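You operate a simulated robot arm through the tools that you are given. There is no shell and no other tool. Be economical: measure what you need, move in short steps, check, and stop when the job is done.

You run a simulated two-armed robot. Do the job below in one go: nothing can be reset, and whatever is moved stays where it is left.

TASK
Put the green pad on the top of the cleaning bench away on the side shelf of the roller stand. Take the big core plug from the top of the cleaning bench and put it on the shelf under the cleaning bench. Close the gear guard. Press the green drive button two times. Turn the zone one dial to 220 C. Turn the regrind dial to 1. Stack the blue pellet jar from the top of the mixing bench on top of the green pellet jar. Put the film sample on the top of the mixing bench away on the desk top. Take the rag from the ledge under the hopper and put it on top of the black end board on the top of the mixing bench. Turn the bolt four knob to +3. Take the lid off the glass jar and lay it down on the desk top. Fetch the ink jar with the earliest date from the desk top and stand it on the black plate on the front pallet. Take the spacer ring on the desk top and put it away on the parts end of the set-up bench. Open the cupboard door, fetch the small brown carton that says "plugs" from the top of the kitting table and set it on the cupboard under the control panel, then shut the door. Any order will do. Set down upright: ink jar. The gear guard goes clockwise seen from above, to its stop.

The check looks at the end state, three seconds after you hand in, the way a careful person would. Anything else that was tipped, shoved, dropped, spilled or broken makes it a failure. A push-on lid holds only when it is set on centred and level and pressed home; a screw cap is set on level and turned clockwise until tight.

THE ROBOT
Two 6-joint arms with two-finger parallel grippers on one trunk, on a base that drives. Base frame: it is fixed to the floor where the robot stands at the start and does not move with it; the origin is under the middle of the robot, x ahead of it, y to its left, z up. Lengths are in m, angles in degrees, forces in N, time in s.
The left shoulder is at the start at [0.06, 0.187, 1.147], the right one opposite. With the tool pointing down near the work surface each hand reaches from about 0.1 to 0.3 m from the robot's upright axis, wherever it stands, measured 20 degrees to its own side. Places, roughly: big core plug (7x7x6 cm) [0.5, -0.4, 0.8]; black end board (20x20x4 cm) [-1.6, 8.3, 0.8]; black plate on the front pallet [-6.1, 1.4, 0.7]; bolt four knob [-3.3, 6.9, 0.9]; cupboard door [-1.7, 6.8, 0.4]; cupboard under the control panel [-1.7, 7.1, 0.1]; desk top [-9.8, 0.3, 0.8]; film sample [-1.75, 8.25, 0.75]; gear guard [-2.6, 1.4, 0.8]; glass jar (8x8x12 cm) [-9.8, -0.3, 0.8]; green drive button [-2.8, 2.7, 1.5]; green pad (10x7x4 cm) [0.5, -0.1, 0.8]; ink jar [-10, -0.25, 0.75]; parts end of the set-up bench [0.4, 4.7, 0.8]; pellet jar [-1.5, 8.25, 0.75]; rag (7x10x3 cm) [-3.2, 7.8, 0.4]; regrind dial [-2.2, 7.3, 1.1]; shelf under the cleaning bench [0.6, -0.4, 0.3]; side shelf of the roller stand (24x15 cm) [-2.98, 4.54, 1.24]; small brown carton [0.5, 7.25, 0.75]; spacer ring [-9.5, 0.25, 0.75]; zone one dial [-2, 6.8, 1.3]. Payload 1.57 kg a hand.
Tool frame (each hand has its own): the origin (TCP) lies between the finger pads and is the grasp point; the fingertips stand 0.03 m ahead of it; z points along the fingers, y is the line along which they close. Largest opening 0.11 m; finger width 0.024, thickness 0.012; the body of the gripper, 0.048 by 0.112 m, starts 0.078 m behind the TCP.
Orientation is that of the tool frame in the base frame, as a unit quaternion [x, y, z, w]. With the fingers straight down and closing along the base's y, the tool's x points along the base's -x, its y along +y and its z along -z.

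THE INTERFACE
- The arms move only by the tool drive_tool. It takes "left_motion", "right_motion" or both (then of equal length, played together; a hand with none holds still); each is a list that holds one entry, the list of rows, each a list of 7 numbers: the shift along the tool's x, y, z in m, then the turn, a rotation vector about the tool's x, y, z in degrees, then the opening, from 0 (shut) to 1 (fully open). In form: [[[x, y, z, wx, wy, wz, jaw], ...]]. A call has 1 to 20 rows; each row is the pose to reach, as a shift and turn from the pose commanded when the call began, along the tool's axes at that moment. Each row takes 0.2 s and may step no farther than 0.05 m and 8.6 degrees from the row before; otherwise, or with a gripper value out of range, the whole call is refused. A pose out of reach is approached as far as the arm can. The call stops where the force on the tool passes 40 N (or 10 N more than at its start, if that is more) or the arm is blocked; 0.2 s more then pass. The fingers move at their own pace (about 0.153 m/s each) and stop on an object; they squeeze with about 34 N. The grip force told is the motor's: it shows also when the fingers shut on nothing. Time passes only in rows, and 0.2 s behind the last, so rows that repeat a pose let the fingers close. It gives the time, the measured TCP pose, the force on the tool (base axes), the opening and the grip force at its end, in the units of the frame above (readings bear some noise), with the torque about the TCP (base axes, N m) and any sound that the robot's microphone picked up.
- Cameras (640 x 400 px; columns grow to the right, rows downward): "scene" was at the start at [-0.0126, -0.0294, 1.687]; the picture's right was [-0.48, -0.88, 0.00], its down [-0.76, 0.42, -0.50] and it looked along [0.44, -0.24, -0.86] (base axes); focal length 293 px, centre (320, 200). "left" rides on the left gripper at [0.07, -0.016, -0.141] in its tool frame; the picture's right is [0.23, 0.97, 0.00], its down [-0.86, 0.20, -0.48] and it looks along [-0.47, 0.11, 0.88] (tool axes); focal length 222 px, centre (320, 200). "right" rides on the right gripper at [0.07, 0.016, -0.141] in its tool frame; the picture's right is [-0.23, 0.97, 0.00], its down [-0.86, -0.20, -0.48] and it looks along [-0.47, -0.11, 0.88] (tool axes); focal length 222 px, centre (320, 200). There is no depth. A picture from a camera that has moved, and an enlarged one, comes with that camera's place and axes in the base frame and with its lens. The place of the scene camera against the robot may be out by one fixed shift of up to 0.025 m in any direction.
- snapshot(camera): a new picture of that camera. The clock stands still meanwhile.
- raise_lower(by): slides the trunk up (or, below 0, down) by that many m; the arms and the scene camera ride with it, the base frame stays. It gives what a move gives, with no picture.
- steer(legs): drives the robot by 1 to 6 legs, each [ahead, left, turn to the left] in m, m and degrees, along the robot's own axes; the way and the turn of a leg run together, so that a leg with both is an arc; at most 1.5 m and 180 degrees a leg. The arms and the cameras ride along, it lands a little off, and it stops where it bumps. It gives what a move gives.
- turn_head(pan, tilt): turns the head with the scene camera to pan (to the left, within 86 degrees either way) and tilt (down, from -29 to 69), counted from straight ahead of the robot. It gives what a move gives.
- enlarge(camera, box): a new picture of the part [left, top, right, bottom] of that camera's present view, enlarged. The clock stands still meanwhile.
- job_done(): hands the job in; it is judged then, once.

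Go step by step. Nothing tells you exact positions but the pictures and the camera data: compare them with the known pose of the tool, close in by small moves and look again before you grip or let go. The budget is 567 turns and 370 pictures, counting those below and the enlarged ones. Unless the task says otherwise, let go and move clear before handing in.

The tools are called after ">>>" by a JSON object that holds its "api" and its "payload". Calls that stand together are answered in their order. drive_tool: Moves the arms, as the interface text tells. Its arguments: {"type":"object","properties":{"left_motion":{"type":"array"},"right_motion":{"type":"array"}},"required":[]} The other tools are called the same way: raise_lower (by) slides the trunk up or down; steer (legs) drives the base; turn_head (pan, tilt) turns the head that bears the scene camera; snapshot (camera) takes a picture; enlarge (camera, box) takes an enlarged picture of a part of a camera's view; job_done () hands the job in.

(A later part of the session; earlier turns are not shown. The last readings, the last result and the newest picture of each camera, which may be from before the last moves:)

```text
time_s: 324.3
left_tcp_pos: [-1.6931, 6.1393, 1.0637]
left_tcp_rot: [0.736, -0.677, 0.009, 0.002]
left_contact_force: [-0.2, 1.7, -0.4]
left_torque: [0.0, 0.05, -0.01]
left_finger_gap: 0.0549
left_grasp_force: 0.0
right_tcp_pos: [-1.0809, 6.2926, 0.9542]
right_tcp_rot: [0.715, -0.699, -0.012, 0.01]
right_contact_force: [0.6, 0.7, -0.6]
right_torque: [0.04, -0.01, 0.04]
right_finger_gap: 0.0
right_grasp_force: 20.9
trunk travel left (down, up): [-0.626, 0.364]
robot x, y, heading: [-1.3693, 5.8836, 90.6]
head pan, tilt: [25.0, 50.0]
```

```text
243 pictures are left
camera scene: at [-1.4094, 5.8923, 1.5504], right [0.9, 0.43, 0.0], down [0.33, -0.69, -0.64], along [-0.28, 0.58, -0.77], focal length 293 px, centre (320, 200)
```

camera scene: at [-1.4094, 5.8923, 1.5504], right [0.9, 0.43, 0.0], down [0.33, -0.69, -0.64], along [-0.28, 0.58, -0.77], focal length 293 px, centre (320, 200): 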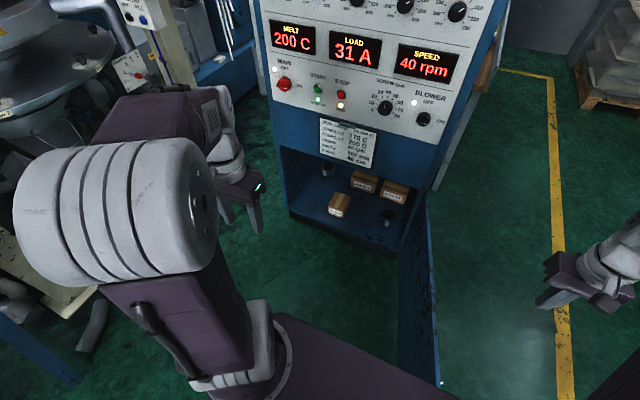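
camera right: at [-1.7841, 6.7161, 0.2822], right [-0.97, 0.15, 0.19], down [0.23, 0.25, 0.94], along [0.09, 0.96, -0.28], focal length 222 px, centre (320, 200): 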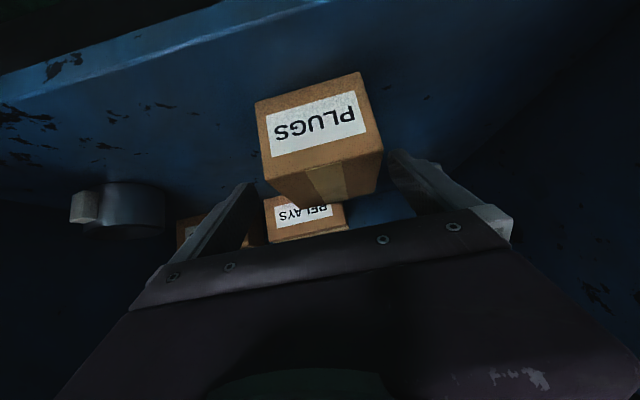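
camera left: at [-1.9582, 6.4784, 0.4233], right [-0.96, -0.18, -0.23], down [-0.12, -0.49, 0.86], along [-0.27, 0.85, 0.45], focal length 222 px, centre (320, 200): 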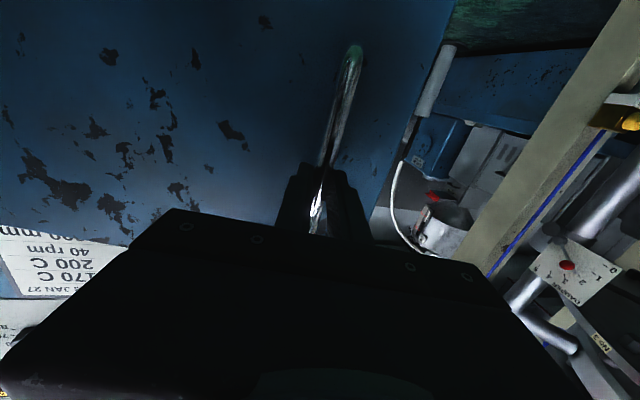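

The base nudged the door wider; its tip is now near (-1.18, 6.15). I back south, go round east of it, and come up on its outer side.

>>> {"api": "steer", "payload": {"legs": [[-0.3, 0, 0], [0, -0.85, 0], [0.35, 0, 0]]}}

>>> {"api": "raise_lower", "payload": {"by": -0.4}}

>>> {"api": "raise_lower", "payload": {"by": -0.18}}

>>> {"api": "turn_head", "payload": {"pan": 40, "tilt": 40}}

>>> {"api": "snapshot", "payload": {"camera": "scene"}}

```text
time_s: 332.3
left_tcp_pos: [-0.8678, 6.2065, 1.0613]
left_tcp_rot: [0.739, -0.674, 0.01, 0.003]
left_contact_force: [-0.5, 0.0, 0.1]
left_torque: [0.01, -0.01, -0.01]
left_finger_gap: 0.055
left_grasp_force: 0.1
right_tcp_pos: [-0.2561, 6.3674, 0.9536]
right_tcp_rot: [0.718, -0.696, -0.012, 0.011]
right_contact_force: [1.2, 0.0, 0.5]
right_torque: [0.02, -0.02, 0.01]
right_finger_gap: 0.0
right_grasp_force: 21.3
trunk travel left (down, up): [-0.626, 0.364]
robot x, y, heading: [-0.5364, 5.95, 91.4]
head pan, tilt: [25.0, 50.0]
```

```text
time_s: 336.1
left_tcp_pos: [-0.8692, 6.2069, 0.6614]
left_tcp_rot: [0.738, -0.675, 0.01, 0.002]
left_contact_force: [0.1, 0.0, 0.4]
left_torque: [0.0, 0.01, -0.01]
left_finger_gap: 0.0553
left_grasp_force: 0.0
right_tcp_pos: [-0.2568, 6.3681, 0.5537]
right_tcp_rot: [0.718, -0.696, -0.012, 0.011]
right_contact_force: [-0.4, -0.2, 0.4]
right_torque: [-0.01, 0.02, 0.01]
right_finger_gap: 0.0
right_grasp_force: 21.0
trunk travel left (down, up): [-0.226, 0.764]
robot x, y, heading: [-0.5386, 5.948, 91.2]
head pan, tilt: [25.0, 50.0]
```

```text
time_s: 338.1
left_tcp_pos: [-0.8686, 6.2064, 0.4833]
left_tcp_rot: [0.738, -0.674, 0.01, 0.002]
left_contact_force: [-0.7, 0.1, -0.3]
left_torque: [0.0, 0.0, -0.01]
left_finger_gap: 0.055
left_grasp_force: 0.0
right_tcp_pos: [-0.2557, 6.3672, 0.3743]
right_tcp_rot: [0.718, -0.696, -0.012, 0.011]
right_contact_force: [0.7, 0.0, -0.1]
right_torque: [-0.01, -0.01, 0.01]
right_finger_gap: 0.0
right_grasp_force: 21.0
trunk travel left (down, up): [-0.046, 0.944]
robot x, y, heading: [-0.5348, 5.9491, 91.3]
head pan, tilt: [25.0, 50.0]
```

```text
time_s: 338.9
left_tcp_pos: [-0.8667, 6.2069, 0.482]
left_tcp_rot: [0.738, -0.674, 0.01, 0.003]
left_contact_force: [0.3, 0.7, 0.1]
left_torque: [-0.03, -0.02, -0.01]
left_finger_gap: 0.0549
left_grasp_force: 0.0
right_tcp_pos: [-0.2559, 6.3679, 0.3742]
right_tcp_rot: [0.718, -0.695, -0.012, 0.011]
right_contact_force: [-0.8, 0.0, 0.2]
right_torque: [0.04, -0.02, 0.01]
right_finger_gap: 0.0003
right_grasp_force: 21.0
trunk travel left (down, up): [-0.046, 0.944]
robot x, y, heading: [-0.5356, 5.9469, 91.3]
head pan, tilt: [40.0, 40.0]
```

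```text
242 pictures are left
camera scene: at [-0.6045, 5.9573, 0.9845], right [0.75, 0.66, 0.0], down [0.42, -0.48, -0.77], along [-0.51, 0.58, -0.64], focal length 293 px, centre (320, 200)
```

scene: 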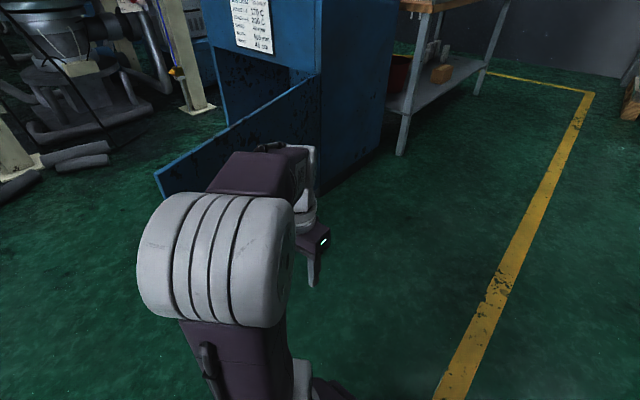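

I close the left fingers, extend that hand a bit forward, and then push the door west by strafing left.

>>> {"api": "drive_tool", "payload": {"left_motion": [[[-0.03, 0, 0, 0, 0, 0, 0.2], [-0.06, 0, 0, 0, 0, 0, 0], [-0.09, 0, 0, 0, 0, 0, 0], [-0.12, 0, 0, 0, 0, 0, 0]]]}}

>>> {"api": "steer", "payload": {"legs": [[0, 0.45, 0]]}}

>>> {"api": "snapshot", "payload": {"camera": "scene"}}

```text
time_s: 339.9
left_tcp_pos: [-0.8773, 6.3261, 0.4808]
left_tcp_rot: [0.739, -0.674, 0.009, 0.002]
left_contact_force: [0.4, 0.5, 0.1]
left_torque: [0.03, 0.01, 0.0]
left_finger_gap: 0.0
left_grasp_force: 20.5
right_tcp_pos: [-0.2571, 6.3663, 0.3739]
right_tcp_rot: [0.718, -0.696, -0.01, 0.011]
right_contact_force: [-0.3, 0.5, 0.9]
right_torque: [0.02, 0.03, 0.03]
right_finger_gap: 0.0002
right_grasp_force: 21.3
trunk travel left (down, up): [-0.046, 0.944]
robot x, y, heading: [-0.5382, 5.95, 91.5]
head pan, tilt: [40.0, 40.0]
```

```text
time_s: 342.5
left_tcp_pos: [-1.3153, 6.3178, 0.4799]
left_tcp_rot: [0.738, -0.675, 0.011, 0.002]
left_contact_force: [-0.2, -0.4, 0.1]
left_torque: [0.02, 0.01, -0.02]
left_finger_gap: 0.0
left_grasp_force: 20.9
right_tcp_pos: [-0.6936, 6.3559, 0.3741]
right_tcp_rot: [0.717, -0.697, -0.011, 0.01]
right_contact_force: [-0.6, -0.6, -0.2]
right_torque: [-0.01, 0.01, -0.01]
right_finger_gap: 0.0001
right_grasp_force: 21.2
trunk travel left (down, up): [-0.046, 0.944]
robot x, y, heading: [-0.9746, 5.9396, 91.3]
head pan, tilt: [40.0, 40.0]
```

```text
241 pictures are left
camera scene: at [-1.0432, 5.9478, 0.9845], right [0.75, 0.66, 0.0], down [0.42, -0.48, -0.77], along [-0.5, 0.58, -0.64], focal length 293 px, centre (320, 200)
```

scene: 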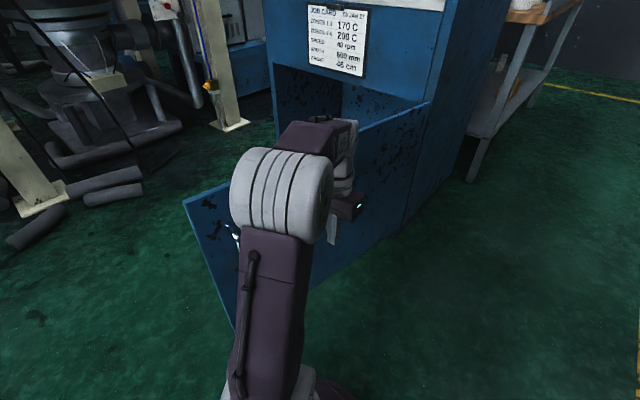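

The door is being pushed. I continue west.

>>> {"api": "steer", "payload": {"legs": [[0, 0.4, 0]]}}

>>> {"api": "snapshot", "payload": {"camera": "scene"}}

```text
time_s: 345.0
left_tcp_pos: [-1.7146, 6.3099, 0.4814]
left_tcp_rot: [0.738, -0.675, 0.01, 0.003]
left_contact_force: [0.3, -0.4, -0.3]
left_torque: [0.0, 0.01, 0.01]
left_finger_gap: 0.0001
left_grasp_force: 21.1
right_tcp_pos: [-1.0931, 6.3489, 0.3744]
right_tcp_rot: [0.718, -0.696, -0.012, 0.012]
right_contact_force: [0.0, 0.2, -0.7]
right_torque: [0.02, 0.02, 0.01]
right_finger_gap: 0.0
right_grasp_force: 21.4
trunk travel left (down, up): [-0.046, 0.944]
robot x, y, heading: [-1.3801, 5.9338, 91.0]
head pan, tilt: [40.0, 40.0]
```

```text
240 pictures are left
camera scene: at [-1.4423, 5.9395, 0.9845], right [0.75, 0.66, 0.0], down [0.42, -0.48, -0.77], along [-0.5, 0.58, -0.64], focal length 293 px, centre (320, 200)
```

scene: 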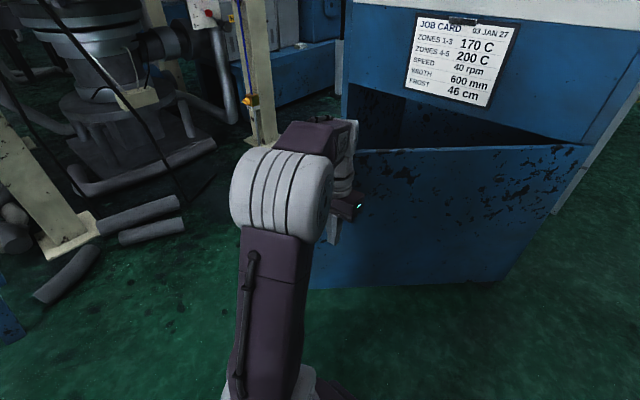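

Now I drive forward to push it shut.

>>> {"api": "steer", "payload": {"legs": [[0.3, 0.05, 0]]}}

>>> {"api": "snapshot", "payload": {"camera": "scene"}}

```text
time_s: 347.1
left_tcp_pos: [-1.771, 6.6082, 0.481]
left_tcp_rot: [0.738, -0.675, 0.01, 0.002]
left_contact_force: [0.1, 0.3, 0.8]
left_torque: [-0.01, -0.05, -0.03]
left_finger_gap: 0.0
left_grasp_force: 21.0
right_tcp_pos: [-1.1483, 6.6461, 0.3736]
right_tcp_rot: [0.717, -0.697, -0.011, 0.011]
right_contact_force: [-0.1, 0.2, 0.4]
right_torque: [-0.02, -0.01, 0.02]
right_finger_gap: 0.0001
right_grasp_force: 20.9
trunk travel left (down, up): [-0.046, 0.944]
robot x, y, heading: [-1.4329, 6.2298, 91.1]
head pan, tilt: [40.0, 40.0]
```

```text
239 pictures are left
camera scene: at [-1.4992, 6.2372, 0.9845], right [0.75, 0.66, 0.0], down [0.42, -0.48, -0.77], along [-0.5, 0.58, -0.64], focal length 293 px, centre (320, 200)
```

scene: 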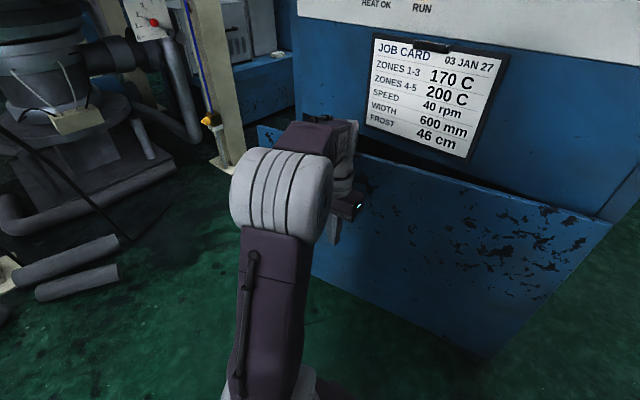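

>>> {"api": "steer", "payload": {"legs": [[0.1, 0.05, 0]]}}

>>> {"api": "drive_tool", "payload": {"left_motion": [[[-0.015, 0, 0, 0, 0, 0, 0], [-0.03, 0, 0, 0, 0, 0, 0], [-0.045, 0, 0, 0, 0, 0, 0], [-0.06, 0, 0, 0, 0, 0, 0], [-0.075, 0, 0, 0, 0, 0, 0], [-0.09, 0, 0, 0, 0, 0, 0]]]}}

>>> {"api": "snapshot", "payload": {"camera": "scene"}}

```text
time_s: 348.3
left_tcp_pos: [-1.8224, 6.7075, 0.4814]
left_tcp_rot: [0.737, -0.675, 0.01, 0.003]
left_contact_force: [0.3, 0.3, 0.8]
left_torque: [0.01, 0.03, 0.0]
left_finger_gap: 0.0
left_grasp_force: 20.9
right_tcp_pos: [-1.2018, 6.7471, 0.3745]
right_tcp_rot: [0.717, -0.697, -0.012, 0.011]
right_contact_force: [0.1, -1.0, -0.2]
right_torque: [-0.02, -0.04, -0.01]
right_finger_gap: 0.0003
right_grasp_force: 21.6
trunk travel left (down, up): [-0.046, 0.944]
robot x, y, heading: [-1.4877, 6.3326, 90.9]
head pan, tilt: [40.0, 40.0]
```

```text
time_s: 349.2
left_tcp_pos: [-1.8285, 6.7494, 0.479]
left_tcp_rot: [0.737, -0.676, 0.015, 0.006]
left_contact_force: [2.6, -12.5, 5.1]
left_torque: [1.78, 0.38, -0.31]
left_finger_gap: 0.0
left_grasp_force: 21.5
right_tcp_pos: [-1.2021, 6.7449, 0.3741]
right_tcp_rot: [0.717, -0.697, -0.012, 0.011]
right_contact_force: [-0.4, 0.3, 0.1]
right_torque: [0.01, -0.01, 0.0]
right_finger_gap: 0.0
right_grasp_force: 21.2
trunk travel left (down, up): [-0.046, 0.944]
robot x, y, heading: [-1.485, 6.3298, 91.4]
head pan, tilt: [40.0, 40.0]
stopped in row 4 (left hand): the force on the tool passed its limit (the readings are from after the stop); the commanded pose is now the measured one
```

```text
238 pictures are left
camera scene: at [-1.5508, 6.3355, 0.9847], right [0.75, 0.66, 0.0], down [0.42, -0.48, -0.77], along [-0.51, 0.58, -0.64], focal length 293 px, centre (320, 200)
```

scene: 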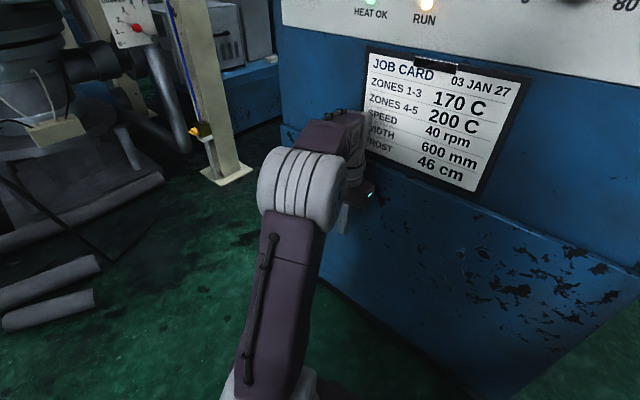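

It stopped. I back off and check whether the door is flush.

>>> {"api": "drive_tool", "payload": {"left_motion": [[[0.03, 0, 0, 0, 0, 0, 0], [0.06, 0, 0, 0, 0, 0, 0], [0.09, 0, 0, 0, 0, 0, 0]]]}}

>>> {"api": "steer", "payload": {"legs": [[-0.5, 0, 0]]}}

>>> {"api": "turn_head", "payload": {"pan": 10, "tilt": 25}}

>>> {"api": "snapshot", "payload": {"camera": "scene"}}

```text
time_s: 350.0
left_tcp_pos: [-1.8179, 6.6614, 0.4804]
left_tcp_rot: [0.737, -0.676, 0.017, 0.007]
left_contact_force: [-0.1, 0.1, 0.2]
left_torque: [0.01, -0.01, -0.02]
left_finger_gap: 0.0
left_grasp_force: 21.8
right_tcp_pos: [-1.2024, 6.7456, 0.3747]
right_tcp_rot: [0.717, -0.697, -0.011, 0.011]
right_contact_force: [-0.8, 0.4, -0.9]
right_torque: [-0.01, 0.02, 0.02]
right_finger_gap: 0.0
right_grasp_force: 21.6
trunk travel left (down, up): [-0.046, 0.944]
robot x, y, heading: [-1.4839, 6.3319, 91.1]
head pan, tilt: [40.0, 40.0]
```

```text
time_s: 352.9
left_tcp_pos: [-1.8091, 6.1781, 0.4814]
left_tcp_rot: [0.738, -0.674, 0.017, 0.007]
left_contact_force: [-0.2, 0.4, 0.1]
left_torque: [0.0, 0.01, 0.01]
left_finger_gap: 0.0
left_grasp_force: 20.7
right_tcp_pos: [-1.1921, 6.2651, 0.3745]
right_tcp_rot: [0.719, -0.695, -0.012, 0.011]
right_contact_force: [-0.1, -0.2, -0.8]
right_torque: [-0.01, -0.01, 0.03]
right_finger_gap: 0.0001
right_grasp_force: 21.3
trunk travel left (down, up): [-0.046, 0.944]
robot x, y, heading: [-1.4748, 5.8501, 91.2]
head pan, tilt: [40.0, 40.0]
```

```text
time_s: 353.8
left_tcp_pos: [-1.8087, 6.1778, 0.4814]
left_tcp_rot: [0.738, -0.674, 0.017, 0.006]
left_contact_force: [0.6, -0.1, 0.5]
left_torque: [-0.03, 0.01, 0.03]
left_finger_gap: 0.0001
left_grasp_force: 21.4
right_tcp_pos: [-1.1929, 6.2653, 0.3735]
right_tcp_rot: [0.719, -0.694, -0.011, 0.011]
right_contact_force: [0.0, -0.5, 0.2]
right_torque: [-0.01, 0.03, 0.0]
right_finger_gap: 0.0
right_grasp_force: 20.8
trunk travel left (down, up): [-0.046, 0.944]
robot x, y, heading: [-1.4718, 5.8483, 91.6]
head pan, tilt: [10.0, 25.0]
```

```text
237 pictures are left
camera scene: at [-1.5024, 5.881, 1.0078], right [0.98, 0.2, 0.0], down [0.08, -0.41, -0.91], along [-0.18, 0.89, -0.42], focal length 293 px, centre (320, 200)
```

scene: 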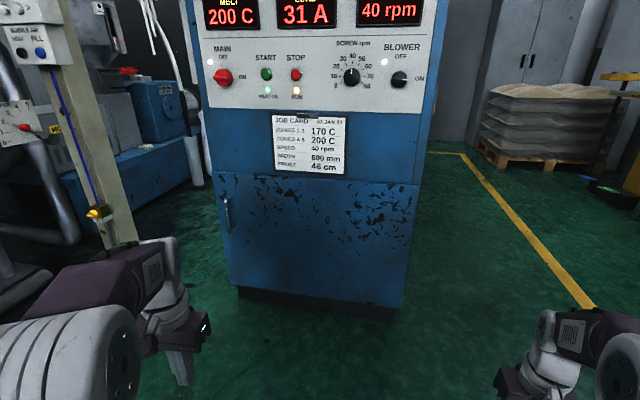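

>>> {"api": "enlarge", "payload": {"camera": "scene", "box": [195, 150, 315, 310]}}

```text
2.50 times, centred on (255, 230) of scene
camera zoom: at [-1.5024, 5.881, 1.0078], right [0.98, 0.2, 0.0], down [0.08, -0.41, -0.91], along [-0.18, 0.89, -0.42], focal length 733 px, centre (482, 125)
```

zoom: 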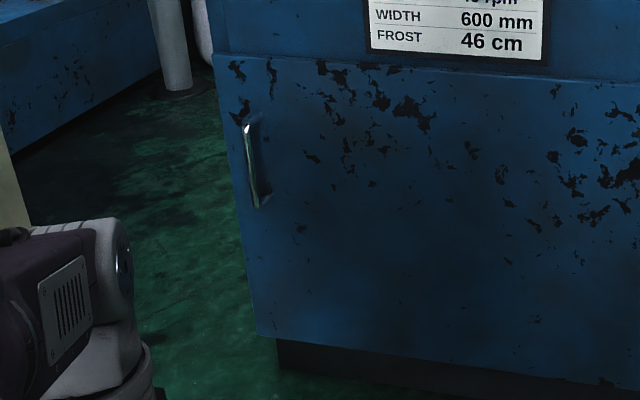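

It looks nearly flush but I want it home, so I tilt the left hand forward and press with the fingertips near the free edge.

>>> {"api": "drive_tool", "payload": {"left_motion": [[[-0.01, 0, 0, 0, -8, 0, 0], [-0.02, 0, 0, 0, -16, 0, 0], [-0.03, 0, 0, 0, -24, 0, 0], [-0.04, 0, 0, 0, -32, 0, 0], [-0.06, 0, 0, 0, -40, 0, 0], [-0.08, 0, 0, 0, -48, 0, 0]]]}}

>>> {"api": "steer", "payload": {"legs": [[0.4, 0.16, 0]]}}

>>> {"api": "snapshot", "payload": {"camera": "left"}}

```text
time_s: 355.2
left_tcp_pos: [-1.8177, 6.2566, 0.4764]
left_tcp_rot: [0.681, -0.619, -0.285, -0.268]
left_contact_force: [-0.6, -0.5, 0.6]
left_torque: [0.0, 0.02, -0.02]
left_finger_gap: 0.0
left_grasp_force: 21.6
right_tcp_pos: [-1.1933, 6.2659, 0.375]
right_tcp_rot: [0.72, -0.694, -0.012, 0.011]
right_contact_force: [0.4, -0.1, 0.8]
right_torque: [-0.02, 0.0, -0.01]
right_finger_gap: 0.0
right_grasp_force: 21.2
trunk travel left (down, up): [-0.046, 0.944]
robot x, y, heading: [-1.4765, 5.8457, 91.5]
head pan, tilt: [10.0, 25.0]
```

```text
time_s: 357.9
left_tcp_pos: [-1.9866, 6.663, 0.4768]
left_tcp_rot: [0.681, -0.618, -0.285, -0.268]
left_contact_force: [-0.7, -0.4, 0.5]
left_torque: [-0.01, 0.01, 0.02]
left_finger_gap: 0.0001
left_grasp_force: 21.5
right_tcp_pos: [-1.3611, 6.6719, 0.3752]
right_tcp_rot: [0.72, -0.694, -0.012, 0.01]
right_contact_force: [1.1, -0.4, -0.9]
right_torque: [-0.03, 0.02, -0.01]
right_finger_gap: 0.0002
right_grasp_force: 21.2
trunk travel left (down, up): [-0.046, 0.944]
robot x, y, heading: [-1.645, 6.2495, 91.8]
head pan, tilt: [10.0, 25.0]
```

```text
235 pictures are left
camera left: at [-1.9564, 6.5141, 0.5257], right [-0.95, -0.25, -0.18], down [-0.23, 0.23, 0.95], along [-0.19, 0.94, -0.27], focal length 222 px, centre (320, 200)
```

left: 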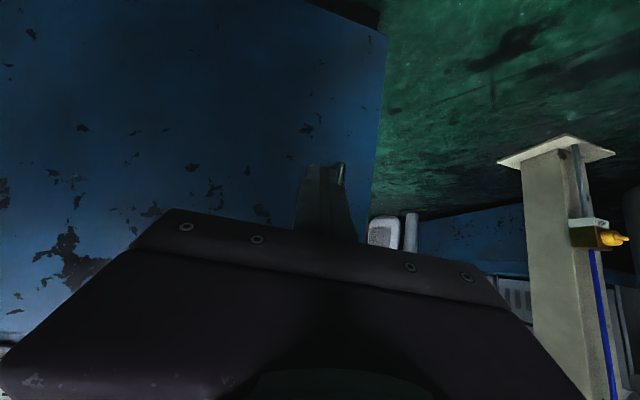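

>>> {"api": "drive_tool", "payload": {"left_motion": [[[-0.0134, 0, 0.015, 0, 0, 0, 0], [-0.0268, 0, 0.03, 0, 0, 0, 0], [-0.04, 0, 0.0446, 0, 0, 0, 0], [-0.0535, 0, 0.0594, 0, 0, 0, 0], [-0.067, 0, 0.0743, 0, 0, 0, 0], [-0.08, 0, 0.089, 0, 0, 0, 0], [-0.094, 0, 0.104, 0, 0, 0, 0]]]}}

>>> {"api": "snapshot", "payload": {"camera": "left"}}

```text
time_s: 359.2
left_tcp_pos: [-1.9972, 6.7687, 0.4741]
left_tcp_rot: [0.682, -0.619, -0.284, -0.268]
left_contact_force: [1.8, -9.9, 3.4]
left_torque: [-0.01, 0.01, -0.05]
left_finger_gap: 0.0
left_grasp_force: 21.4
right_tcp_pos: [-1.3635, 6.6704, 0.3737]
right_tcp_rot: [0.72, -0.694, -0.012, 0.011]
right_contact_force: [0.0, 0.4, -0.4]
right_torque: [0.02, 0.0, -0.03]
right_finger_gap: 0.0
right_grasp_force: 21.6
trunk travel left (down, up): [-0.046, 0.944]
robot x, y, heading: [-1.6425, 6.2541, 91.5]
head pan, tilt: [10.0, 25.0]
stopped in row 6 (left hand): the force on the tool passed its limit (the readings are from after the stop); the commanded pose is now the measured one
```

```text
234 pictures are left
camera left: at [-1.9661, 6.6208, 0.5229], right [-0.95, -0.25, -0.18], down [-0.23, 0.23, 0.94], along [-0.19, 0.94, -0.28], focal length 222 px, centre (320, 200)
```

left: 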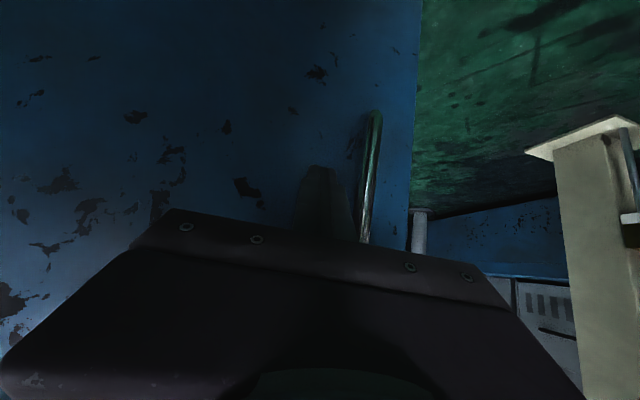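

The fingertips pressed the door home at y≈6.80: it is shut. Next I look for the regrind dial near (-2.2, 7.3, 1.1) and the bolt four knob near (-3.3, 6.9, 0.9).

>>> {"api": "steer", "payload": {"legs": [[-0.35, 0, 0]]}}

>>> {"api": "raise_lower", "payload": {"by": 0.4}}

>>> {"api": "raise_lower", "payload": {"by": 0.25}}

>>> {"api": "steer", "payload": {"legs": [[0, 0.3, 10]]}}

>>> {"api": "turn_head", "payload": {"pan": 10, "tilt": 25}}

>>> {"api": "snapshot", "payload": {"camera": "scene"}}

>>> {"api": "turn_head", "payload": {"pan": 40, "tilt": 25}}

>>> {"api": "snapshot", "payload": {"camera": "scene"}}

```text
time_s: 361.5
left_tcp_pos: [-1.9869, 6.4195, 0.4737]
left_tcp_rot: [0.681, -0.619, -0.284, -0.267]
left_contact_force: [0.6, 0.6, 0.0]
left_torque: [0.0, 0.01, -0.01]
left_finger_gap: 0.0
left_grasp_force: 21.0
right_tcp_pos: [-1.3531, 6.3222, 0.375]
right_tcp_rot: [0.72, -0.694, -0.011, 0.011]
right_contact_force: [0.8, -0.4, -0.2]
right_torque: [-0.02, 0.02, -0.01]
right_finger_gap: 0.0001
right_grasp_force: 21.2
trunk travel left (down, up): [-0.046, 0.944]
robot x, y, heading: [-1.6363, 5.9085, 91.7]
head pan, tilt: [10.0, 25.0]
```

```text
time_s: 365.3
left_tcp_pos: [-1.9858, 6.4216, 0.8741]
left_tcp_rot: [0.682, -0.618, -0.284, -0.267]
left_contact_force: [-0.1, 0.6, 0.0]
left_torque: [0.01, 0.02, 0.03]
left_finger_gap: 0.0
left_grasp_force: 21.0
right_tcp_pos: [-1.3533, 6.3223, 0.7746]
right_tcp_rot: [0.72, -0.694, -0.012, 0.011]
right_contact_force: [0.1, 0.4, -0.3]
right_torque: [-0.02, -0.04, -0.02]
right_finger_gap: 0.0
right_grasp_force: 21.0
trunk travel left (down, up): [-0.446, 0.544]
robot x, y, heading: [-1.6351, 5.9041, 91.6]
head pan, tilt: [10.0, 25.0]
```

```text
time_s: 367.9
left_tcp_pos: [-1.9871, 6.4209, 1.1243]
left_tcp_rot: [0.682, -0.619, -0.284, -0.267]
left_contact_force: [-0.1, -0.1, 0.3]
left_torque: [0.01, 0.0, -0.02]
left_finger_gap: 0.0001
left_grasp_force: 21.2
right_tcp_pos: [-1.3532, 6.3232, 1.0241]
right_tcp_rot: [0.72, -0.694, -0.012, 0.01]
right_contact_force: [-0.3, -0.5, 0.6]
right_torque: [0.02, 0.0, -0.04]
right_finger_gap: 0.0
right_grasp_force: 20.6
trunk travel left (down, up): [-0.696, 0.294]
robot x, y, heading: [-1.6314, 5.9011, 91.7]
head pan, tilt: [10.0, 25.0]
```

```text
time_s: 369.9
left_tcp_pos: [-2.3688, 6.3182, 1.1243]
left_tcp_rot: [0.733, -0.557, -0.306, -0.242]
left_contact_force: [0.1, -0.3, -0.2]
left_torque: [-0.01, -0.03, 0.01]
left_finger_gap: 0.0
left_grasp_force: 21.4
right_tcp_pos: [-1.7281, 6.3322, 1.0242]
right_tcp_rot: [0.778, -0.628, -0.011, 0.011]
right_contact_force: [-0.2, -0.7, -0.2]
right_torque: [-0.03, -0.02, 0.0]
right_finger_gap: 0.0002
right_grasp_force: 21.1
trunk travel left (down, up): [-0.696, 0.294]
robot x, y, heading: [-1.9332, 5.8701, 101.3]
head pan, tilt: [10.0, 25.0]
```

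```text
time_s: 370.5
left_tcp_pos: [-2.3693, 6.3171, 1.1242]
left_tcp_rot: [0.734, -0.557, -0.306, -0.242]
left_contact_force: [-0.2, -0.2, -0.1]
left_torque: [-0.01, 0.07, -0.01]
left_finger_gap: 0.0
left_grasp_force: 21.7
right_tcp_pos: [-1.729, 6.3307, 1.0241]
right_tcp_rot: [0.778, -0.629, -0.01, 0.011]
right_contact_force: [-0.2, 0.2, 0.7]
right_torque: [0.02, 0.01, 0.01]
right_finger_gap: 0.0001
right_grasp_force: 21.4
trunk travel left (down, up): [-0.696, 0.294]
robot x, y, heading: [-1.9332, 5.8675, 101.9]
head pan, tilt: [10.0, 25.0]
```

```text
233 pictures are left
camera scene: at [-1.9658, 5.9003, 1.6579], right [0.93, 0.37, 0.0], down [0.16, -0.39, -0.91], along [-0.33, 0.84, -0.42], focal length 293 px, centre (320, 200)
```

scene: 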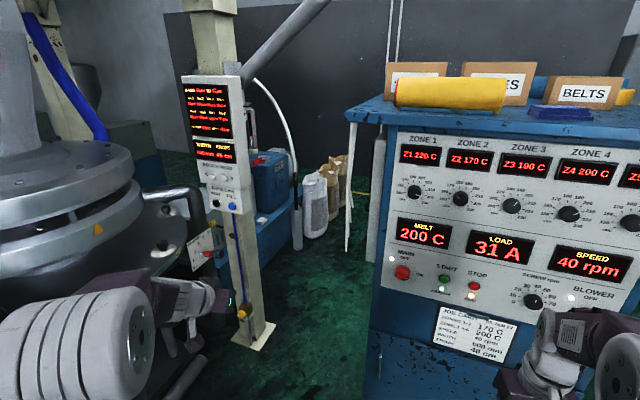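

```text
time_s: 371.5
left_tcp_pos: [-2.3689, 6.3181, 1.1241]
left_tcp_rot: [0.734, -0.557, -0.306, -0.242]
left_contact_force: [0.4, -0.5, -0.8]
left_torque: [-0.01, 0.01, 0.0]
left_finger_gap: 0.0
left_grasp_force: 21.9
right_tcp_pos: [-1.7294, 6.3309, 1.0248]
right_tcp_rot: [0.778, -0.628, -0.011, 0.012]
right_contact_force: [0.1, 0.0, 0.2]
right_torque: [0.0, 0.0, -0.01]
right_finger_gap: 0.0002
right_grasp_force: 21.8
trunk travel left (down, up): [-0.696, 0.294]
robot x, y, heading: [-1.9352, 5.8665, 101.3]
head pan, tilt: [40.0, 25.0]
```

```text
232 pictures are left
camera scene: at [-2.0035, 5.872, 1.6579], right [0.62, 0.78, 0.0], down [0.33, -0.26, -0.91], along [-0.71, 0.56, -0.42], focal length 293 px, centre (320, 200)
```

scene: 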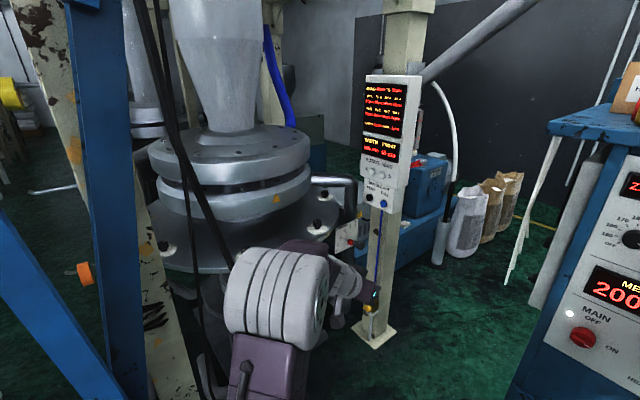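

I see the die with its bolts on the left, and a grey box on the west side of the control cabinet. I move forward-left to see that west side.

>>> {"api": "steer", "payload": {"legs": [[0.25, 0.35, -11]]}}

>>> {"api": "turn_head", "payload": {"pan": -15, "tilt": 25}}

>>> {"api": "snapshot", "payload": {"camera": "scene"}}

```text
time_s: 374.1
left_tcp_pos: [-2.6557, 6.6073, 1.1242]
left_tcp_rot: [0.68, -0.621, -0.283, -0.268]
left_contact_force: [0.1, -0.1, 0.4]
left_torque: [0.0, 0.0, 0.0]
left_finger_gap: 0.0002
left_grasp_force: 21.3
right_tcp_pos: [-2.0237, 6.504, 1.0242]
right_tcp_rot: [0.717, -0.697, -0.012, 0.009]
right_contact_force: [-1.0, -0.6, -0.5]
right_torque: [-0.03, -0.02, -0.01]
right_finger_gap: 0.0
right_grasp_force: 20.9
trunk travel left (down, up): [-0.696, 0.294]
robot x, y, heading: [-2.3087, 6.0898, 91.3]
head pan, tilt: [40.0, 25.0]
```

```text
time_s: 375.4
left_tcp_pos: [-2.6565, 6.6069, 1.125]
left_tcp_rot: [0.68, -0.621, -0.283, -0.268]
left_contact_force: [-0.1, -1.5, -0.1]
left_torque: [0.0, -0.04, 0.0]
left_finger_gap: 0.0
left_grasp_force: 21.2
right_tcp_pos: [-2.0245, 6.5042, 1.0252]
right_tcp_rot: [0.717, -0.697, -0.012, 0.011]
right_contact_force: [0.0, 0.1, 0.7]
right_torque: [-0.01, -0.01, 0.0]
right_finger_gap: 0.0002
right_grasp_force: 21.0
trunk travel left (down, up): [-0.696, 0.294]
robot x, y, heading: [-2.3067, 6.088, 91.0]
head pan, tilt: [-15.0, 25.0]
```

```text
231 pictures are left
camera scene: at [-2.2963, 6.1208, 1.6579], right [0.97, -0.24, 0.0], down [-0.1, -0.41, -0.91], along [0.22, 0.88, -0.42], focal length 293 px, centre (320, 200)
```

scene: 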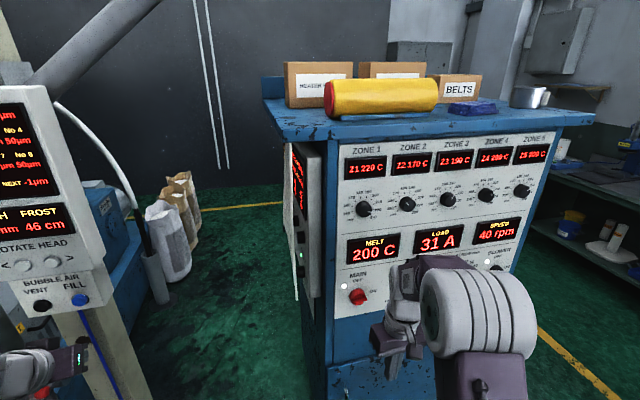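

The regrind panel is on the cabinet's west face. I zoom in and look at the space west of it.

>>> {"api": "enlarge", "payload": {"camera": "scene", "box": [270, 130, 350, 310]}}

>>> {"api": "turn_head", "payload": {"pan": 15, "tilt": 35}}

>>> {"api": "snapshot", "payload": {"camera": "scene"}}

```text
2.22 times, centred on (310, 220) of scene
camera zoom: at [-2.2963, 6.1208, 1.6579], right [0.97, -0.24, 0.0], down [-0.1, -0.41, -0.91], along [0.22, 0.88, -0.42], focal length 651 px, centre (342, 156)
```

zoom: 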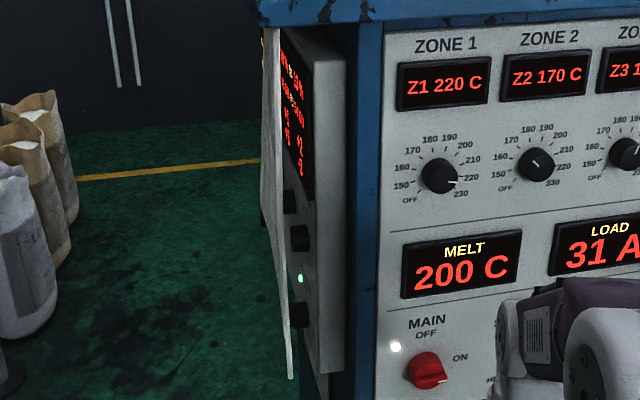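

```text
time_s: 376.3
left_tcp_pos: [-2.6564, 6.6067, 1.1243]
left_tcp_rot: [0.68, -0.622, -0.282, -0.268]
left_contact_force: [-0.2, -0.5, 0.2]
left_torque: [0.01, -0.01, 0.01]
left_finger_gap: 0.0001
left_grasp_force: 21.3
right_tcp_pos: [-2.024, 6.5041, 1.0234]
right_tcp_rot: [0.717, -0.697, -0.012, 0.01]
right_contact_force: [0.7, -0.4, -0.6]
right_torque: [0.02, 0.01, 0.02]
right_finger_gap: 0.0
right_grasp_force: 21.7
trunk travel left (down, up): [-0.696, 0.294]
robot x, y, heading: [-2.3102, 6.0902, 91.3]
head pan, tilt: [15.0, 35.0]
```

```text
229 pictures are left
camera scene: at [-2.3424, 6.1157, 1.6421], right [0.96, 0.28, 0.0], down [0.16, -0.55, -0.82], along [-0.23, 0.79, -0.57], focal length 293 px, centre (320, 200)
```

scene: 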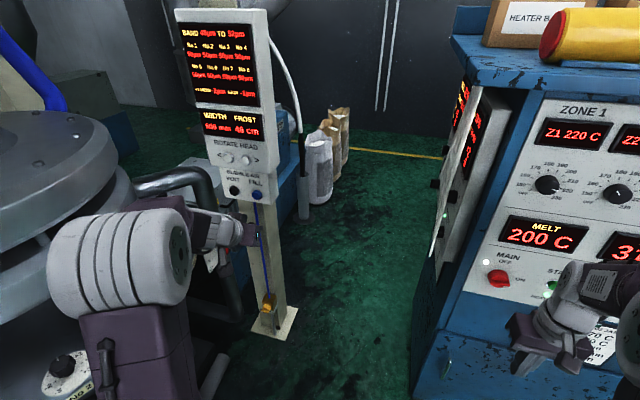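

The dial panel is on the west face, with a display post at about (-2.93, 7.04) opposite. I go a bit further in to read the dials from the corridor mouth.

>>> {"api": "steer", "payload": {"legs": [[0.3, 0.2, 0]]}}

>>> {"api": "turn_head", "payload": {"pan": -30, "tilt": 30}}

>>> {"api": "snapshot", "payload": {"camera": "scene"}}

```text
time_s: 378.5
left_tcp_pos: [-2.8459, 6.8773, 1.1217]
left_tcp_rot: [0.679, -0.624, -0.279, -0.268]
left_contact_force: [0.4, 0.6, -0.9]
left_torque: [-0.01, -0.04, -0.03]
left_finger_gap: 0.0
left_grasp_force: 21.3
right_tcp_pos: [-2.2139, 6.779, 1.0242]
right_tcp_rot: [0.719, -0.695, -0.012, 0.011]
right_contact_force: [0.3, -0.1, 0.3]
right_torque: [0.0, -0.01, -0.02]
right_finger_gap: 0.0001
right_grasp_force: 21.3
trunk travel left (down, up): [-0.696, 0.294]
robot x, y, heading: [-2.4945, 6.3612, 91.6]
head pan, tilt: [15.0, 35.0]
stopped in leg 1: the force on the tool passed its limit (the readings are from after the stop); the commanded pose is now the measured one
```

```text
time_s: 379.6
left_tcp_pos: [-2.8445, 6.8769, 1.1224]
left_tcp_rot: [0.679, -0.624, -0.279, -0.268]
left_contact_force: [0.3, -1.3, 0.6]
left_torque: [0.0, 0.01, 0.0]
left_finger_gap: 0.0002
left_grasp_force: 21.5
right_tcp_pos: [-2.2137, 6.781, 1.0254]
right_tcp_rot: [0.719, -0.695, -0.011, 0.011]
right_contact_force: [-0.2, -0.5, 0.2]
right_torque: [-0.01, 0.02, 0.05]
right_finger_gap: 0.0
right_grasp_force: 21.2
trunk travel left (down, up): [-0.696, 0.294]
robot x, y, heading: [-2.4949, 6.3616, 91.7]
head pan, tilt: [-30.0, 30.0]
```

```text
228 pictures are left
camera scene: at [-2.4626, 6.3851, 1.6499], right [0.88, -0.48, 0.0], down [-0.24, -0.44, -0.87], along [0.41, 0.76, -0.5], focal length 293 px, centre (320, 200)
```

scene: 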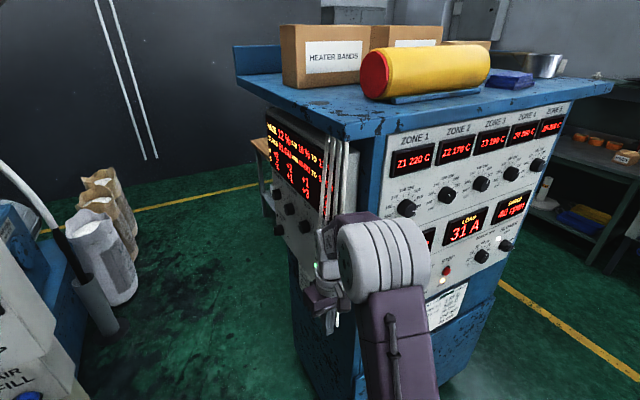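

My left hand touched the post box; no click was heard. I back the robot off a little and zoom on the west panel.

>>> {"api": "steer", "payload": {"legs": [[-0.12, 0, 0]]}}

>>> {"api": "enlarge", "payload": {"camera": "scene", "box": [250, 100, 360, 250]}}

```text
time_s: 380.8
left_tcp_pos: [-2.8411, 6.7579, 1.1213]
left_tcp_rot: [0.68, -0.624, -0.278, -0.268]
left_contact_force: [0.1, -0.2, -0.2]
left_torque: [-0.02, 0.01, 0.0]
left_finger_gap: 0.0
left_grasp_force: 21.4
right_tcp_pos: [-2.2108, 6.6611, 1.0237]
right_tcp_rot: [0.719, -0.695, -0.011, 0.012]
right_contact_force: [0.2, 0.1, -0.7]
right_torque: [-0.01, 0.01, 0.02]
right_finger_gap: 0.0001
right_grasp_force: 21.6
trunk travel left (down, up): [-0.696, 0.294]
robot x, y, heading: [-2.4959, 6.2427, 91.4]
head pan, tilt: [-30.0, 30.0]
```

```text
2.67 times, centred on (305, 175) of scene
camera zoom: at [-2.4592, 6.2663, 1.6499], right [0.88, -0.48, 0.0], down [-0.24, -0.44, -0.87], along [0.41, 0.76, -0.5], focal length 781 px, centre (360, 267)
```

zoom: 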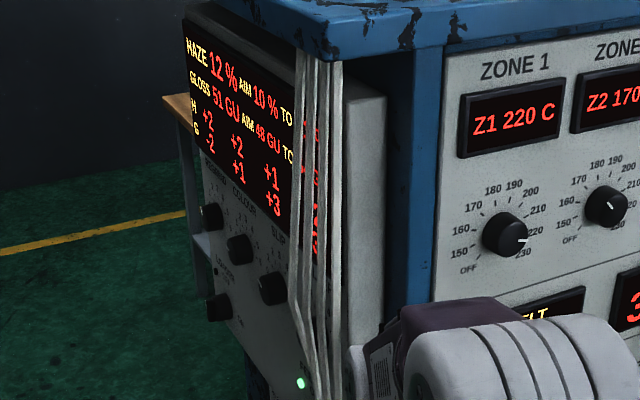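

The dials are REGRIND (farthest), COLOUR and SLIP. I plan to come in at a 45° heading with the left hand pointing level, so I fold the right hand back and level the left hand.

>>> {"api": "drive_tool", "payload": {"right_motion": [[[0.04, 0, 0, 0, 0, 0, 0], [0.08, 0, 0, 0, 0, 0, 0], [0.12, 0, 0, 0, 0, 0, 0], [0.16, 0, 0, 0, 0, 0, 0], [0.2, 0, 0, 0, 0, 0, 0], [0.24, 0, 0, 0, 0, 0, 0]]], "left_motion": [[[0, 0, 0, 0, -7, 0, 0.3], [0, 0, 0, 0, -14, 0, 0.6], [0, 0, 0, 0, -21, 0, 0.6], [0, 0, 0, 0, -28, 0, 0.6], [0, 0, 0, 0, -35, 0, 0.6], [0, 0, 0, 0, -42, 0, 0.6]]]}}

>>> {"api": "steer", "payload": {"legs": [[0, 0, -46], [0.1, 0.1, 0]]}}

>>> {"api": "turn_head", "payload": {"pan": 0, "tilt": 35}}

>>> {"api": "snapshot", "payload": {"camera": "scene"}}

>>> {"api": "snapshot", "payload": {"camera": "left"}}

```text
time_s: 382.2
left_tcp_pos: [-2.8534, 6.7637, 1.1365]
left_tcp_rot: [0.536, -0.486, -0.5, -0.477]
left_contact_force: [-0.2, 0.4, 0.4]
left_torque: [0.01, 0.0, -0.04]
left_finger_gap: 0.0655
left_grasp_force: 0.2
left hand out of reach, approached as far as the arm can: row 6
right_tcp_pos: [-2.1841, 6.441, 1.0407]
right_tcp_rot: [0.719, -0.695, -0.011, 0.012]
right_contact_force: [-0.6, 0.0, 0.0]
right_torque: [0.0, -0.01, -0.01]
right_finger_gap: 0.0002
right_grasp_force: 21.1
right hand out of reach, approached as far as the arm can: row 5, 6
trunk travel left (down, up): [-0.696, 0.294]
robot x, y, heading: [-2.4906, 6.2441, 91.6]
head pan, tilt: [-30.0, 30.0]
```

```text
time_s: 385.7
left_tcp_pos: [-2.3607, 7.0008, 1.1375]
left_tcp_rot: [-0.3, 0.658, 0.272, 0.635]
left_contact_force: [0.3, 0.0, 0.4]
left_torque: [0.05, 0.0, 0.0]
left_finger_gap: 0.0659
left_grasp_force: 0.1
right_tcp_pos: [-2.136, 6.2939, 1.0392]
right_tcp_rot: [-0.386, 0.922, 0.015, -0.006]
right_contact_force: [0.1, -0.6, 1.3]
right_torque: [-0.01, 0.01, -0.01]
right_finger_gap: 0.0
right_grasp_force: 21.1
trunk travel left (down, up): [-0.696, 0.294]
robot x, y, heading: [-2.4933, 6.3847, 44.8]
head pan, tilt: [-30.0, 30.0]
```

```text
time_s: 386.6
left_tcp_pos: [-2.3605, 7.0027, 1.1366]
left_tcp_rot: [-0.3, 0.658, 0.271, 0.635]
left_contact_force: [-0.1, -0.2, 0.8]
left_torque: [0.0, 0.02, 0.01]
left_finger_gap: 0.066
left_grasp_force: 0.1
right_tcp_pos: [-2.1352, 6.2948, 1.041]
right_tcp_rot: [-0.386, 0.922, 0.015, -0.006]
right_contact_force: [-0.9, 0.9, 0.2]
right_torque: [0.0, 0.02, 0.01]
right_finger_gap: 0.0
right_grasp_force: 21.3
trunk travel left (down, up): [-0.696, 0.294]
robot x, y, heading: [-2.4923, 6.3836, 44.8]
head pan, tilt: [0.0, 35.0]
```

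```text
226 pictures are left
camera scene: at [-2.484, 6.4047, 1.6421], right [0.71, -0.71, 0.0], down [-0.41, -0.4, -0.82], along [0.58, 0.58, -0.57], focal length 293 px, centre (320, 200)
```

scene: 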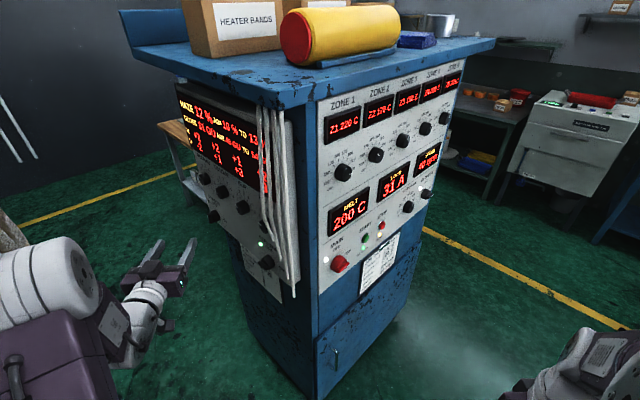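

```text
225 pictures are left
camera left: at [-2.4438, 6.8827, 1.0743], right [-0.72, 0.64, -0.25], down [-0.46, -0.18, 0.87], along [0.52, 0.74, 0.42], focal length 222 px, centre (320, 200)
```

left: 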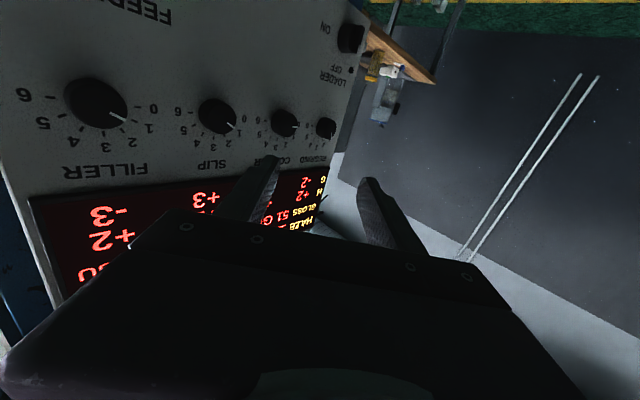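

The left camera shows the dials (upside down). I zoom on REGRIND.

>>> {"api": "enlarge", "payload": {"camera": "left", "box": [180, 70, 360, 180]}}

```text
3.56 times, centred on (270, 125) of left
camera zoom: at [-2.4438, 6.8827, 1.0743], right [-0.72, 0.64, -0.25], down [-0.46, -0.18, 0.87], along [0.52, 0.74, 0.42], focal length 790 px, centre (498, 467)
```

zoom: 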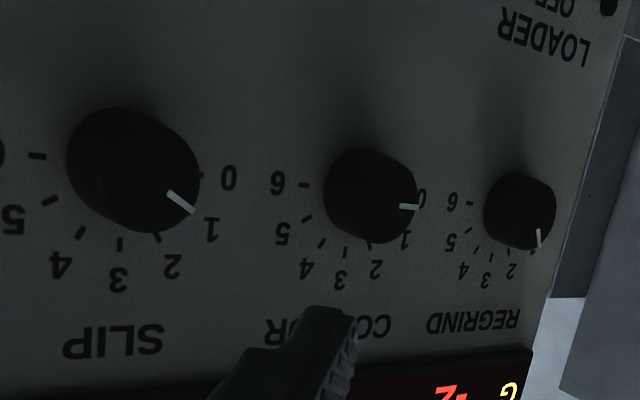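

REGRIND points at about 2, so it needs 30° counter-clockwise to reach 1. I yaw the left hand 20° right toward the panel's normal and move closer.

>>> {"api": "drive_tool", "payload": {"left_motion": [[[0, 0, 0, 7, 0, 0, 0.6], [0, 0, 0, 14, 0, 0, 0.6], [0, 0, 0, 20, 0, 0, 0.6]]]}}

>>> {"api": "steer", "payload": {"legs": [[0.12, 0.05, 0]]}}

>>> {"api": "snapshot", "payload": {"camera": "left"}}

>>> {"api": "snapshot", "payload": {"camera": "scene"}}

```text
time_s: 387.4
left_tcp_pos: [-2.3601, 7.0028, 1.1356]
left_tcp_rot: [-0.186, 0.695, 0.152, 0.677]
left_contact_force: [0.1, 0.3, -0.4]
left_torque: [0.02, 0.01, -0.03]
left_finger_gap: 0.066
left_grasp_force: 0.2
right_tcp_pos: [-2.1357, 6.2967, 1.0415]
right_tcp_rot: [-0.387, 0.922, 0.015, -0.006]
right_contact_force: [0.4, 0.2, 0.2]
right_torque: [-0.04, 0.02, 0.02]
right_finger_gap: 0.0001
right_grasp_force: 21.7
trunk travel left (down, up): [-0.696, 0.294]
robot x, y, heading: [-2.4905, 6.384, 44.9]
head pan, tilt: [0.0, 35.0]
```

```text
time_s: 388.7
left_tcp_pos: [-2.311, 7.1222, 1.1376]
left_tcp_rot: [-0.186, 0.695, 0.153, 0.677]
left_contact_force: [0.1, 0.0, 0.1]
left_torque: [0.0, 0.0, 0.01]
left_finger_gap: 0.0659
left_grasp_force: 0.1
right_tcp_pos: [-2.086, 6.4152, 1.0397]
right_tcp_rot: [-0.386, 0.922, 0.016, -0.005]
right_contact_force: [-0.4, 0.4, 0.2]
right_torque: [0.05, 0.04, 0.0]
right_finger_gap: 0.0001
right_grasp_force: 21.3
trunk travel left (down, up): [-0.696, 0.294]
robot x, y, heading: [-2.4404, 6.5036, 44.6]
head pan, tilt: [0.0, 35.0]
```

```text
223 pictures are left
camera left: at [-2.4279, 7.0385, 1.0734], right [-0.46, 0.85, -0.26], down [-0.51, 0.0, 0.86], along [0.73, 0.53, 0.43], focal length 222 px, centre (320, 200)
```

left: 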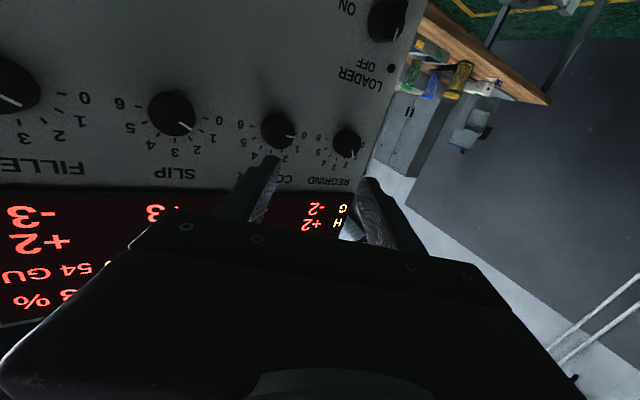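

```text
222 pictures are left
camera scene: at [-2.434, 6.5248, 1.6421], right [0.71, -0.71, 0.0], down [-0.41, -0.4, -0.82], along [0.58, 0.58, -0.57], focal length 293 px, centre (320, 200)
```

scene: 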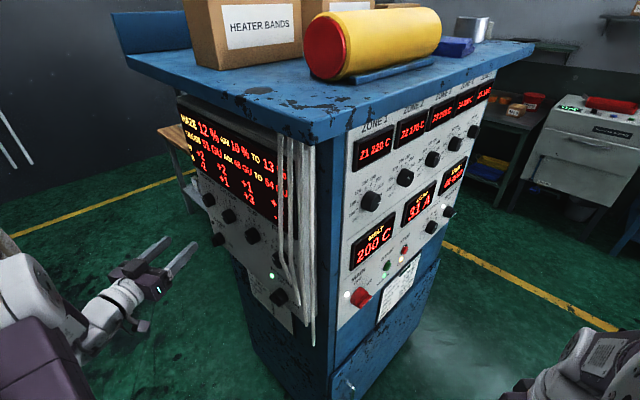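

The knob refines to (-2.147, 7.256, 1.132). I drive ahead 0.12 and look again.

>>> {"api": "steer", "payload": {"legs": [[0.12, 0.0, 0]]}}

>>> {"api": "snapshot", "payload": {"camera": "left"}}

```text
time_s: 390.0
left_tcp_pos: [-2.2244, 7.2067, 1.1378]
left_tcp_rot: [-0.185, 0.695, 0.152, 0.678]
left_contact_force: [0.6, 0.2, -0.3]
left_torque: [0.0, 0.03, -0.03]
left_finger_gap: 0.0659
left_grasp_force: 0.1
right_tcp_pos: [-2.0008, 6.4983, 1.0405]
right_tcp_rot: [-0.384, 0.923, 0.014, -0.006]
right_contact_force: [0.6, 0.7, -0.6]
right_torque: [0.01, 0.0, -0.02]
right_finger_gap: 0.0001
right_grasp_force: 21.4
trunk travel left (down, up): [-0.696, 0.294]
robot x, y, heading: [-2.3577, 6.5919, 44.9]
head pan, tilt: [0.0, 35.0]
```

```text
221 pictures are left
camera left: at [-2.3428, 7.1234, 1.073], right [-0.45, 0.85, -0.26], down [-0.51, 0.0, 0.86], along [0.73, 0.53, 0.43], focal length 222 px, centre (320, 200)
```

left: 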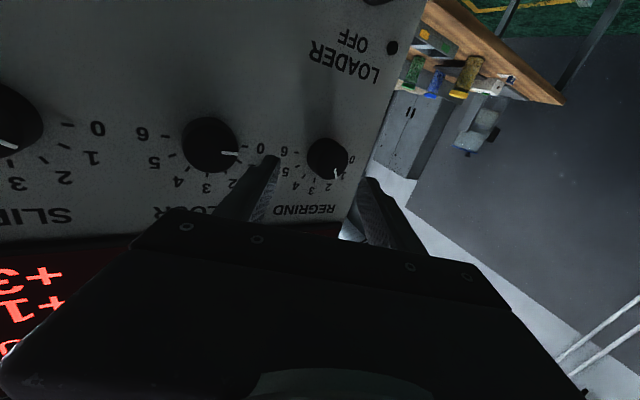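

>>> {"api": "drive_tool", "payload": {"left_motion": [[[0.002, 0.004, 0.02, 0, 0, 0, 0.6], [0.004, 0.007, 0.04, 0, 0, 0, 0.6]]]}}

>>> {"api": "snapshot", "payload": {"camera": "left"}}

```text
time_s: 390.6
left_tcp_pos: [-2.1905, 7.2335, 1.1305]
left_tcp_rot: [-0.186, 0.696, 0.152, 0.677]
left_contact_force: [0.3, 0.0, 0.0]
left_torque: [-0.01, 0.0, -0.02]
left_finger_gap: 0.0658
left_grasp_force: 0.0
right_tcp_pos: [-1.9989, 6.5004, 1.0406]
right_tcp_rot: [-0.385, 0.923, 0.016, -0.006]
right_contact_force: [0.0, 1.1, 0.6]
right_torque: [-0.04, -0.02, 0.02]
right_finger_gap: 0.0
right_grasp_force: 22.0
trunk travel left (down, up): [-0.696, 0.294]
robot x, y, heading: [-2.3542, 6.5897, 45.0]
head pan, tilt: [0.0, 35.0]
```

```text
220 pictures are left
camera left: at [-2.3086, 7.1498, 1.0673], right [-0.46, 0.85, -0.27], down [-0.5, 0.0, 0.86], along [0.73, 0.53, 0.43], focal length 222 px, centre (320, 200)
```

left: 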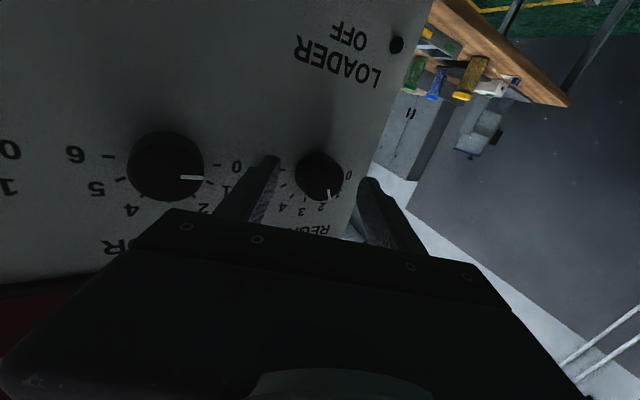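

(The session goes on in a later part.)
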